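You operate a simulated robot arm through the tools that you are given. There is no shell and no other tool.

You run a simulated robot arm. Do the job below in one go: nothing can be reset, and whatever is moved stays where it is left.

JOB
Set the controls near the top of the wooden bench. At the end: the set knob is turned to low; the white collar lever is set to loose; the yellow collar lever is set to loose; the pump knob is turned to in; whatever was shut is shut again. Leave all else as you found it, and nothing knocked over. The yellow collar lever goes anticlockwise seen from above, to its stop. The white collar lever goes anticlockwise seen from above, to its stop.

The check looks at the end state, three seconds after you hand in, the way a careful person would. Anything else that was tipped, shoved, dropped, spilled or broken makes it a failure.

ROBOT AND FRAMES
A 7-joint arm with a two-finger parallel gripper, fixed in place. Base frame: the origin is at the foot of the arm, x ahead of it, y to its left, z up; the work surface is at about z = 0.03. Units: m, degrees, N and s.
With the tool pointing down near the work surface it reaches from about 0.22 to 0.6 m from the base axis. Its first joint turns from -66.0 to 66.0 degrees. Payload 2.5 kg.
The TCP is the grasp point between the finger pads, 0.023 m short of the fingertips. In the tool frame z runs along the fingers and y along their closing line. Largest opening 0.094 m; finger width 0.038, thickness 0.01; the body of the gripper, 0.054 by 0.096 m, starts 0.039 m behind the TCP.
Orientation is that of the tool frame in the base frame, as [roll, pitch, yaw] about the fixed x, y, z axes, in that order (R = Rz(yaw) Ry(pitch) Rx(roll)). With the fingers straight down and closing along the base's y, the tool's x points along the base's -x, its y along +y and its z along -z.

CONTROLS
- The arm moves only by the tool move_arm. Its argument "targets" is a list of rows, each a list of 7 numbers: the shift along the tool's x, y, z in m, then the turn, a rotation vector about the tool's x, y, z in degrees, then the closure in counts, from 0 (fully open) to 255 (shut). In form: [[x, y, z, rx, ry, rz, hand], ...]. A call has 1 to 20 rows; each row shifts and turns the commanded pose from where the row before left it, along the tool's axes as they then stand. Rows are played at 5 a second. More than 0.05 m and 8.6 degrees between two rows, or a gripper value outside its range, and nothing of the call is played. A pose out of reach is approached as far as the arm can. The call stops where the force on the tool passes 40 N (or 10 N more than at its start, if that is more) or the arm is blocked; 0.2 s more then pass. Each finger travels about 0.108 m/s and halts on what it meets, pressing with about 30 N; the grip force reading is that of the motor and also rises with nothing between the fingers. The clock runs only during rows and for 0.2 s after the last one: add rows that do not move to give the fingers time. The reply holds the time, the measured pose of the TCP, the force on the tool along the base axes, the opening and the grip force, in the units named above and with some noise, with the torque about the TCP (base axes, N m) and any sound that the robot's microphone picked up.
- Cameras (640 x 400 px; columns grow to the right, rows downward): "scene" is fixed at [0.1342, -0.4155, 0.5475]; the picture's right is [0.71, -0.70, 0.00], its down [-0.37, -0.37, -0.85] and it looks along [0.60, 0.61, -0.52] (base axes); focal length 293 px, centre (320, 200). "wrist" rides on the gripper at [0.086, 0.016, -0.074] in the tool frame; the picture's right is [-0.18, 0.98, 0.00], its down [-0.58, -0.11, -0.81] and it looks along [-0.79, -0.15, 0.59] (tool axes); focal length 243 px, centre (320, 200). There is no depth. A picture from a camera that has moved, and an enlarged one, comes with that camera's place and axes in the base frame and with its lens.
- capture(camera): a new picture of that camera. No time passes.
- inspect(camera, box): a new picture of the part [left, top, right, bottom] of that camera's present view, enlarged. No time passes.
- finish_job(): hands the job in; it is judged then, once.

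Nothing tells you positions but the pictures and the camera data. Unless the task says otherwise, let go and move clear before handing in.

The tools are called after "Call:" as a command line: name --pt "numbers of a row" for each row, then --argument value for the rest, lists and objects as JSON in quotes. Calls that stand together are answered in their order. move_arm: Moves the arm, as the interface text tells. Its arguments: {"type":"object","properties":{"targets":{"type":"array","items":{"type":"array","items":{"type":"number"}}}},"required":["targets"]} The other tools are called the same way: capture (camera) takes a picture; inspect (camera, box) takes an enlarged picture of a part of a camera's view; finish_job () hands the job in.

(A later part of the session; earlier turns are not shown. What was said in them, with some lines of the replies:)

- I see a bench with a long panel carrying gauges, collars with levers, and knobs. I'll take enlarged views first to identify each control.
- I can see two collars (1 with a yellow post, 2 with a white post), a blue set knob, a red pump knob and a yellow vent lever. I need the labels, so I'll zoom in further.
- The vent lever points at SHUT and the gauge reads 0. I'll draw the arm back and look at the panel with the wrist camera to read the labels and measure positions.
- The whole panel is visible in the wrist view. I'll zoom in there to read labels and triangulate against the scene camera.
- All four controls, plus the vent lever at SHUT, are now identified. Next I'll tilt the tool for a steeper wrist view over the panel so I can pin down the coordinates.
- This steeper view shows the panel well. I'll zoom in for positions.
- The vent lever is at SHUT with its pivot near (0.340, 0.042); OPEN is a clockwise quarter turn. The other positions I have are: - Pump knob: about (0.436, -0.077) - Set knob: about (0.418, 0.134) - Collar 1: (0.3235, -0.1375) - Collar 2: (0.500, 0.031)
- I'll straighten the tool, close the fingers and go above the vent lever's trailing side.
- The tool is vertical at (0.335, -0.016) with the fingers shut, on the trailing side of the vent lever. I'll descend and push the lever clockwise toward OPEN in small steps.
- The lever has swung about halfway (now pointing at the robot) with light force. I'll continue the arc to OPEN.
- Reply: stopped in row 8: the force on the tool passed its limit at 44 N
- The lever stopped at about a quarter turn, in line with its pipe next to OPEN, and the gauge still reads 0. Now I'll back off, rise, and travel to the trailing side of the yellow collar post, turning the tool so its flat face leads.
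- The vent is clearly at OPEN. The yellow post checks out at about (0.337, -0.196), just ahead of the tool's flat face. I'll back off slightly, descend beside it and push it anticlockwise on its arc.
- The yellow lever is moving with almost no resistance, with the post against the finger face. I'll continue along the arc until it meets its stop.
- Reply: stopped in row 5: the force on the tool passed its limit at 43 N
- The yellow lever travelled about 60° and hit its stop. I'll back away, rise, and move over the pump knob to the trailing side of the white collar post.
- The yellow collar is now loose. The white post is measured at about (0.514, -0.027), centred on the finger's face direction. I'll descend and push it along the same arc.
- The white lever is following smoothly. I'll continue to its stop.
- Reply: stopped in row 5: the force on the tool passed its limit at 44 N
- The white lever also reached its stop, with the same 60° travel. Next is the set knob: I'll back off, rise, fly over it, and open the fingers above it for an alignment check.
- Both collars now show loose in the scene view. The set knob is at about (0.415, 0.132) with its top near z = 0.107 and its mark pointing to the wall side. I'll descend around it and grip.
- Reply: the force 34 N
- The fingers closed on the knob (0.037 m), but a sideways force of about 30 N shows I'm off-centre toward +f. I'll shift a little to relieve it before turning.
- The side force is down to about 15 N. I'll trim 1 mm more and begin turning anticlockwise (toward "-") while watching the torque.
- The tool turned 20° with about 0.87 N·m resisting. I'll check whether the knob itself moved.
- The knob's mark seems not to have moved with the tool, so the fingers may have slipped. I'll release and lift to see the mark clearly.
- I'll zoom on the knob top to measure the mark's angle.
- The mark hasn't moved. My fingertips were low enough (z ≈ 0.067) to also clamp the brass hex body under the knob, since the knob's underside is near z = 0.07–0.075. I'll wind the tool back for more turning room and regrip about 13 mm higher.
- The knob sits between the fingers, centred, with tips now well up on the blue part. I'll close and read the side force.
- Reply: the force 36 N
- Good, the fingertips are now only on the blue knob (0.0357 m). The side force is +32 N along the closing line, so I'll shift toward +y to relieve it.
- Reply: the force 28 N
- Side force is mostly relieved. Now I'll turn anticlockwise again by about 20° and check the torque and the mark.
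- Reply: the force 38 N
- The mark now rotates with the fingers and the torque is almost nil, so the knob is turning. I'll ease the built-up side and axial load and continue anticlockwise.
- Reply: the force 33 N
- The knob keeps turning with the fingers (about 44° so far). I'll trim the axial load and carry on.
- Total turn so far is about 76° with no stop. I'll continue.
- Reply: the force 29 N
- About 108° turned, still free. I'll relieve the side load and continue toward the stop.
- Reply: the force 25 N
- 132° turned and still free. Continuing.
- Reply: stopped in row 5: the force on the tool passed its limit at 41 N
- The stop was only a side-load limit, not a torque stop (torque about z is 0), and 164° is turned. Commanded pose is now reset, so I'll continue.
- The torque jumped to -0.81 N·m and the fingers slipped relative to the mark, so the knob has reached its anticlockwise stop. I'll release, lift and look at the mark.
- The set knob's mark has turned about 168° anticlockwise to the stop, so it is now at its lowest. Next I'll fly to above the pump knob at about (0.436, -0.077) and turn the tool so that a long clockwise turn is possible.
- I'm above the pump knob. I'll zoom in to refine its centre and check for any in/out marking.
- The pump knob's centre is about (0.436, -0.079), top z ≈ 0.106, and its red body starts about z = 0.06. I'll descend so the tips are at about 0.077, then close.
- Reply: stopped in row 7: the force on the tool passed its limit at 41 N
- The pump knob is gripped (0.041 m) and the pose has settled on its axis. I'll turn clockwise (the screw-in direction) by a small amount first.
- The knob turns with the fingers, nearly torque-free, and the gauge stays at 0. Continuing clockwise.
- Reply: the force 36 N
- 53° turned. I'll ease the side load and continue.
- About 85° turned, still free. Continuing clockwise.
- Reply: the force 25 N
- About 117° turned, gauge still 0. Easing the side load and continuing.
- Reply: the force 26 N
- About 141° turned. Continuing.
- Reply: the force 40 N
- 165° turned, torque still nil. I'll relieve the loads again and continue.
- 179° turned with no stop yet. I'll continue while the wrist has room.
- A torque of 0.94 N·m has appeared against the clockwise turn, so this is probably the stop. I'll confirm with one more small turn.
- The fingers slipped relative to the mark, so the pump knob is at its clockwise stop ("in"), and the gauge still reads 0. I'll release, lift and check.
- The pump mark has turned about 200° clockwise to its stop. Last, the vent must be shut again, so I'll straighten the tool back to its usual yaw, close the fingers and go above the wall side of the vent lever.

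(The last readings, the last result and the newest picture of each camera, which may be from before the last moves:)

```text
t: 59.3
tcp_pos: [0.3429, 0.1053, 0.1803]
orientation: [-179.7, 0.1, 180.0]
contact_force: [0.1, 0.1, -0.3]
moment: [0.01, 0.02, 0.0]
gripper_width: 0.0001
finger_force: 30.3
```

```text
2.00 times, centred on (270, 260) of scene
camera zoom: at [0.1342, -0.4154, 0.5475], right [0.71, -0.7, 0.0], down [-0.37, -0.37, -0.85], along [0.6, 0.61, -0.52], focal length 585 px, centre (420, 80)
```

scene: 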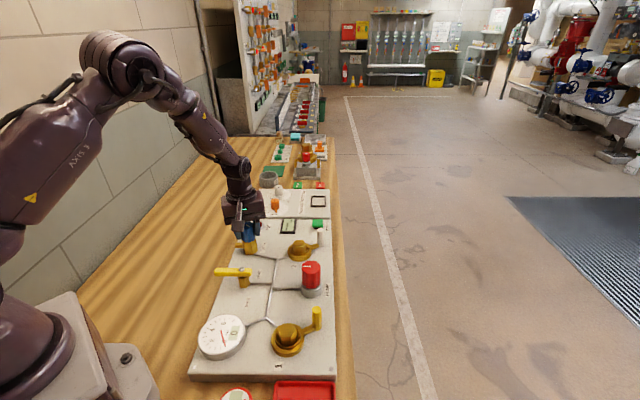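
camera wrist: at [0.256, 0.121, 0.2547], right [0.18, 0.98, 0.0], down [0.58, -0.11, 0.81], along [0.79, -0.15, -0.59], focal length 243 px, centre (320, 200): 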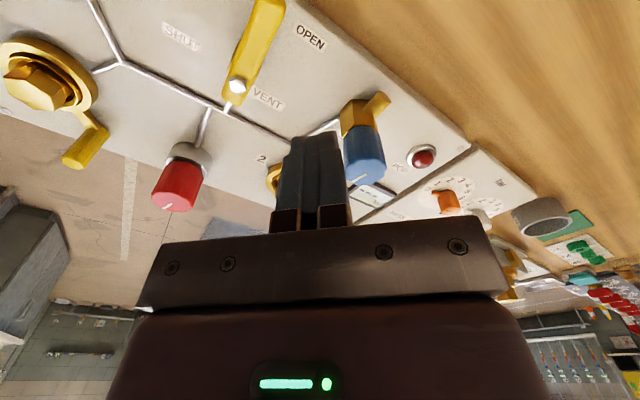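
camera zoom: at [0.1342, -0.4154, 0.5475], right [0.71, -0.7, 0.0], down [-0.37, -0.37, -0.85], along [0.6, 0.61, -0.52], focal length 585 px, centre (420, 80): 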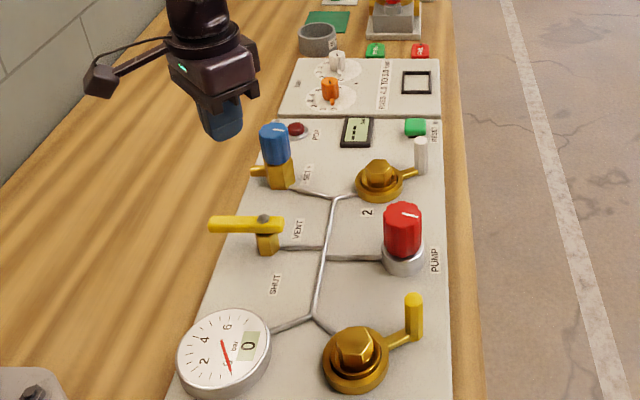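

The lever is confirmed at OPEN, with its pivot at (0.339, 0.042) and its end at (0.300, 0.078). I'll descend on its wall side and push it anticlockwise back toward SHUT.

Call:
move_arm --pt "0 0 0.035 0 0 0 255" --pt "0 0 0.035 0 0 0 255" --pt "0 0 0.035 0 0 0 255" --pt "0.0063 -0.0068 0 0 0 0 255" --pt "0.0064 -0.0069 0 0 0 0 255" --pt "0.0068 -0.0031 0 0 0 0 255" --pt "0.0068 -0.0031 0 0 0 0 255" --pt "0.0057 -0.0055 0 0 0 0 255" --pt "0.0057 -0.0055 0 0 0 0 255" --pt "0.0036 -0.0073 0 0 0 0 255" --pt "0.0036 -0.0074 0 0 0 0 255" --pt "0 0 0 0 0 0 255"

Call:
capture --camera "wrist"

Call:
inspect --camera "scene" --box '[180, 180, 360, 380]'

```text
t: 61.9
tcp_pos: [0.2987, 0.057, 0.0759]
orientation: [-179.7, 0.1, 179.9]
contact_force: [0.1, 5.3, -0.5]
moment: [-0.01, -0.02, 0.11]
gripper_width: 0.0001
finger_force: 30.0
```

```text
taken
camera wrist: at [0.2111, 0.0729, 0.1507], right [0.18, 0.98, 0.0], down [0.58, -0.11, 0.81], along [0.79, -0.15, -0.59], focal length 243 px, centre (320, 200)
```

wrist: 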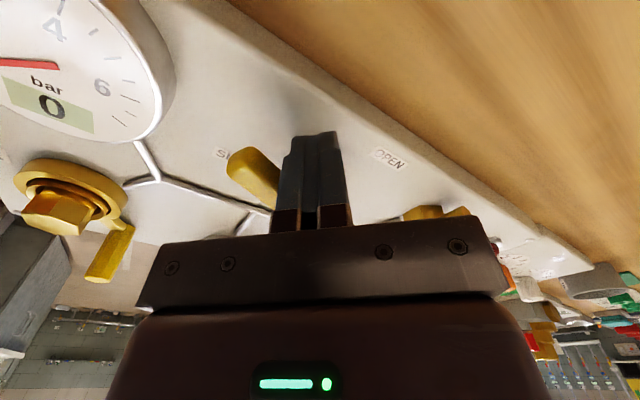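

```text
2.00 times, centred on (270, 280) of scene
camera zoom: at [0.1342, -0.4155, 0.5475], right [0.71, -0.7, 0.0], down [-0.37, -0.37, -0.85], along [0.6, 0.61, -0.52], focal length 585 px, centre (420, 40)
```

zoom: 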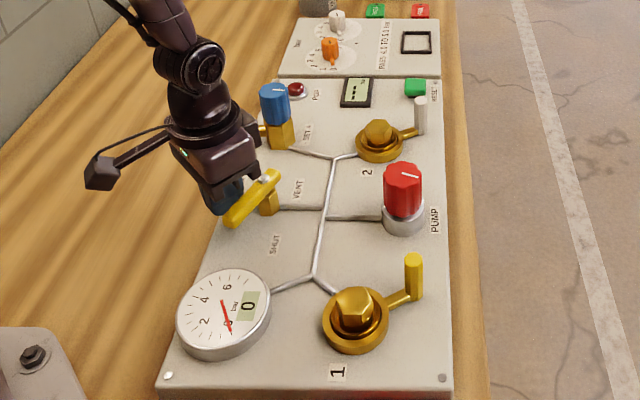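

The lever is about halfway back. I'll continue to the SHUT stop.

Call:
move_arm --pt "0.0038 -0.0061 0 0 0 0 255" --pt "0.0016 -0.0044 0 0 0 0 255" --pt "0.0016 -0.0045 0 0 0 0 255" --pt "0.0004 -0.0054 0 0 0 0 255" --pt "0.0004 -0.0054 0 0 0 0 255" --pt "-0.001 -0.0056 0 0 0 0 255" --pt "0 0 0 0 0 0 255"

Call:
capture --camera "wrist"

Call:
inspect --camera "scene" --box '[180, 180, 360, 380]'

```text
t: 63.3
tcp_pos: [0.2865, 0.035, 0.0752]
orientation: [179.8, -0.3, -179.0]
contact_force: [-3.0, 6.4, 2.1]
moment: [-0.06, -0.02, 0.09]
gripper_width: 0.0003
finger_force: 30.3
stopped in row 6: the force on the tool passed its limit at 46 N (the readings are from after the stop); the commanded pose is now the measured one
```

```text
taken
camera wrist: at [0.2001, 0.0492, 0.1502], right [0.17, 0.99, 0.0], down [0.59, -0.1, 0.8], along [0.79, -0.13, -0.6], focal length 243 px, centre (320, 200)
```

wrist: 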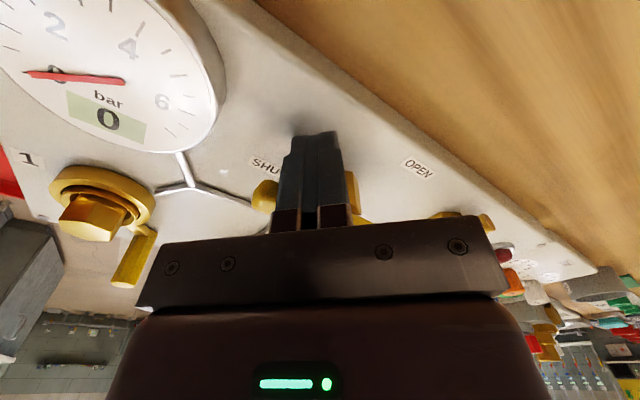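

```text
2.00 times, centred on (270, 280) of scene
camera zoom: at [0.1341, -0.4155, 0.5475], right [0.71, -0.7, 0.0], down [-0.37, -0.37, -0.85], along [0.6, 0.61, -0.52], focal length 585 px, centre (420, 40)
```

zoom: 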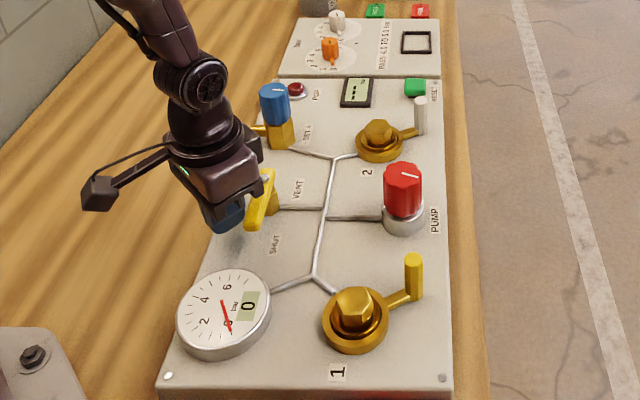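

The lever met its SHUT stop and the gauge still shows 0. I'll back away from it and rise clear.

Call:
move_arm --pt "0.008 0.01 0 0 0 0 255" --pt "0 0 0 0.2 -0.3 0 255" --pt "0 0 -0.045 0 0 0 255" --pt "0 0 -0.045 0 0 0 255" --pt "0 0 -0.045 0 0 0 255" --pt "0 0 -0.045 0 0 0 255" --pt "0 0 -0.045 0 0 0 255" --pt "0 0 -0.045 0 0 0 255" --pt "0.01 0 -0.045 0 0 0 200" --pt "0 0 0 0 0 0 0" --pt "0 0 0 0 0 0 0"

Call:
capture --camera "scene"

Call:
inspect --camera "scene" --box '[180, 200, 360, 390]'

Call:
capture --camera "wrist"

```text
t: 65.7
tcp_pos: [0.2676, 0.0452, 0.3896]
orientation: [180.0, 0.2, -179.1]
contact_force: [-0.7, 0.8, -0.1]
moment: [0.04, -0.03, 0.01]
gripper_width: 0.0938
finger_force: 0.0
```

```text
taken
```

scene: 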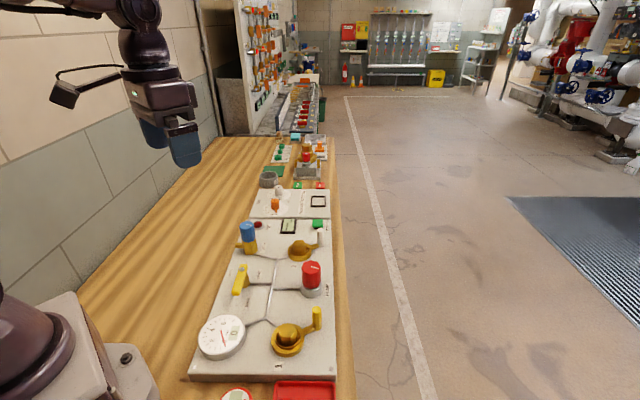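

```text
2.11 times, centred on (270, 295) of scene
camera zoom: at [0.1341, -0.4155, 0.5475], right [0.71, -0.7, 0.0], down [-0.37, -0.37, -0.85], along [0.6, 0.61, -0.52], focal length 616 px, centre (425, 0)
```

zoom: 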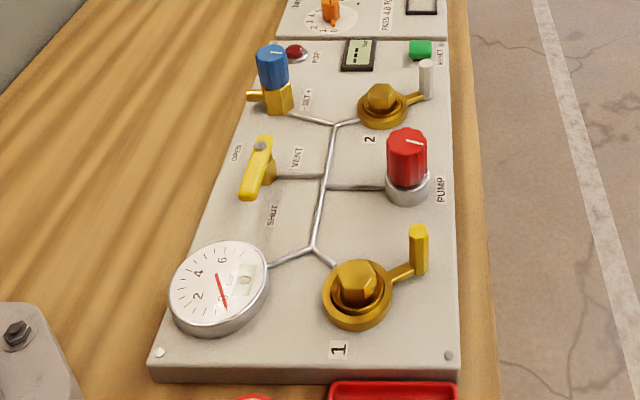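

```text
taken
camera wrist: at [0.1811, 0.059, 0.4649], right [0.17, 0.99, 0.0], down [0.58, -0.1, 0.81], along [0.8, -0.14, -0.59], focal length 243 px, centre (320, 200)
```

wrist: 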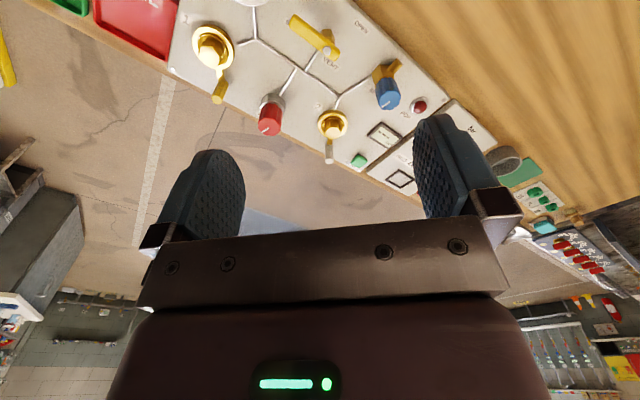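

Everything looks set, with the arm clear. I'll compare the vent lever and knobs with the first pictures using the same zoom boxes.

Call:
inspect --camera "scene" --box '[225, 210, 275, 310]'

Call:
inspect --camera "scene" --box '[275, 225, 345, 305]'

Call:
inspect --camera "scene" --box '[190, 300, 350, 400]'

Call:
inspect --camera "scene" --box '[230, 100, 350, 240]'

```text
4.00 times, centred on (250, 260) of scene
camera zoom: at [0.1341, -0.4155, 0.5475], right [0.71, -0.7, 0.0], down [-0.37, -0.37, -0.85], along [0.6, 0.61, -0.52], focal length 1171 px, centre (600, -40)
```

zoom: 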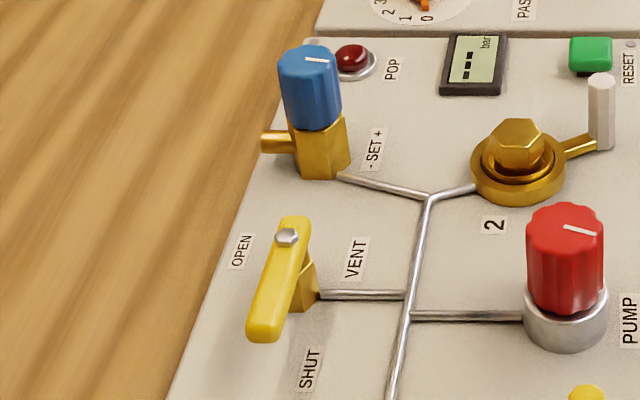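

```text
5.00 times, centred on (310, 265) of scene
camera zoom: at [0.1341, -0.4155, 0.5475], right [0.71, -0.7, 0.0], down [-0.37, -0.37, -0.85], along [0.6, 0.61, -0.52], focal length 1464 px, centre (370, -125)
```

zoom: 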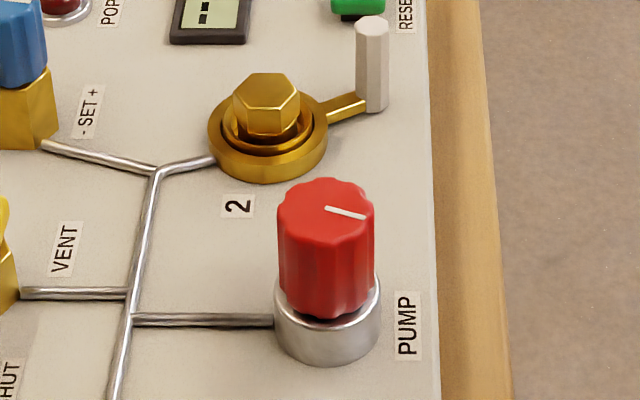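

```text
4.00 times, centred on (270, 350) of scene
camera zoom: at [0.1341, -0.4155, 0.5475], right [0.71, -0.7, 0.0], down [-0.37, -0.37, -0.85], along [0.6, 0.61, -0.52], focal length 1171 px, centre (520, -400)
```

zoom: 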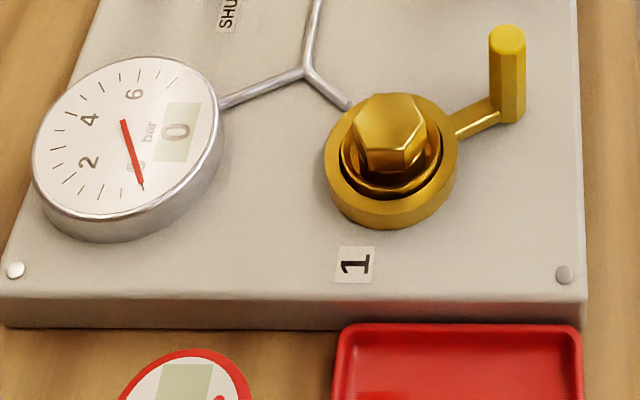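

```text
2.86 times, centred on (290, 170) of scene
camera zoom: at [0.1341, -0.4155, 0.5475], right [0.71, -0.7, 0.0], down [-0.37, -0.37, -0.85], along [0.6, 0.61, -0.52], focal length 836 px, centre (406, 286)
```

zoom: 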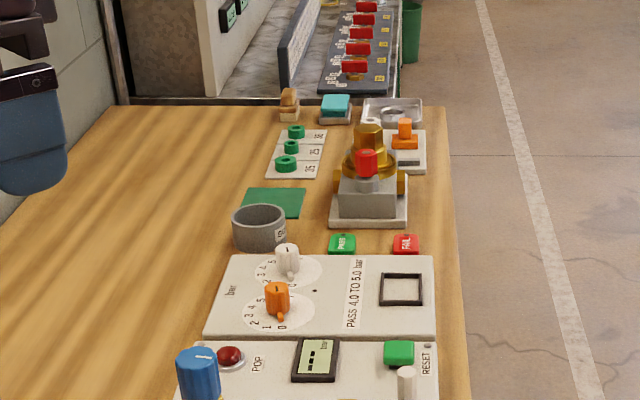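

The final state matches the job:
- **Vent:** lever back at SHUT, in the same place as in the first picture.
- **Collars:** white and yellow levers both at their anticlockwise stops.
- **Set knob:** at its anticlockwise (-) stop.
- **Pump knob:** at its clockwise stop, which I took to be "in" because no in/out marking is visible.
- **Everything else:** gauge at 0, nothing else moved, and the arm is open and clear.

I'm handing in now.

Call:
finish_job

```text
The job is handed in.
```

I set all four controls, shut the vent again and handed the job in; no result has come back yet. One setting is my assumption: no in/out marking is visible on the pump, so I took "in" to be clockwise.

| Control | Final state |
|---|---|
| Set knob | Turned about 168° anticlockwise (toward "-") to its stop |
| White collar lever | Pushed about 60° anticlockwise to its stop |
| Yellow collar lever | Pushed about 60° anticlockwise to its stop |
| Pump knob | Turned about 200° clockwise to its stop |
| Vent lever | Shut at the start, opened during the work, now back against its SHUT stop |

I opened the vent first so that turning the pump could not build pressure. The gauge read 0 at every check.

My first grip on the set knob also caught the brass body below it, so the fingers slipped. I regripped higher and the knob then turned freely. The last pictures show nothing else moved or knocked over, and the arm is open and clear of the panel.
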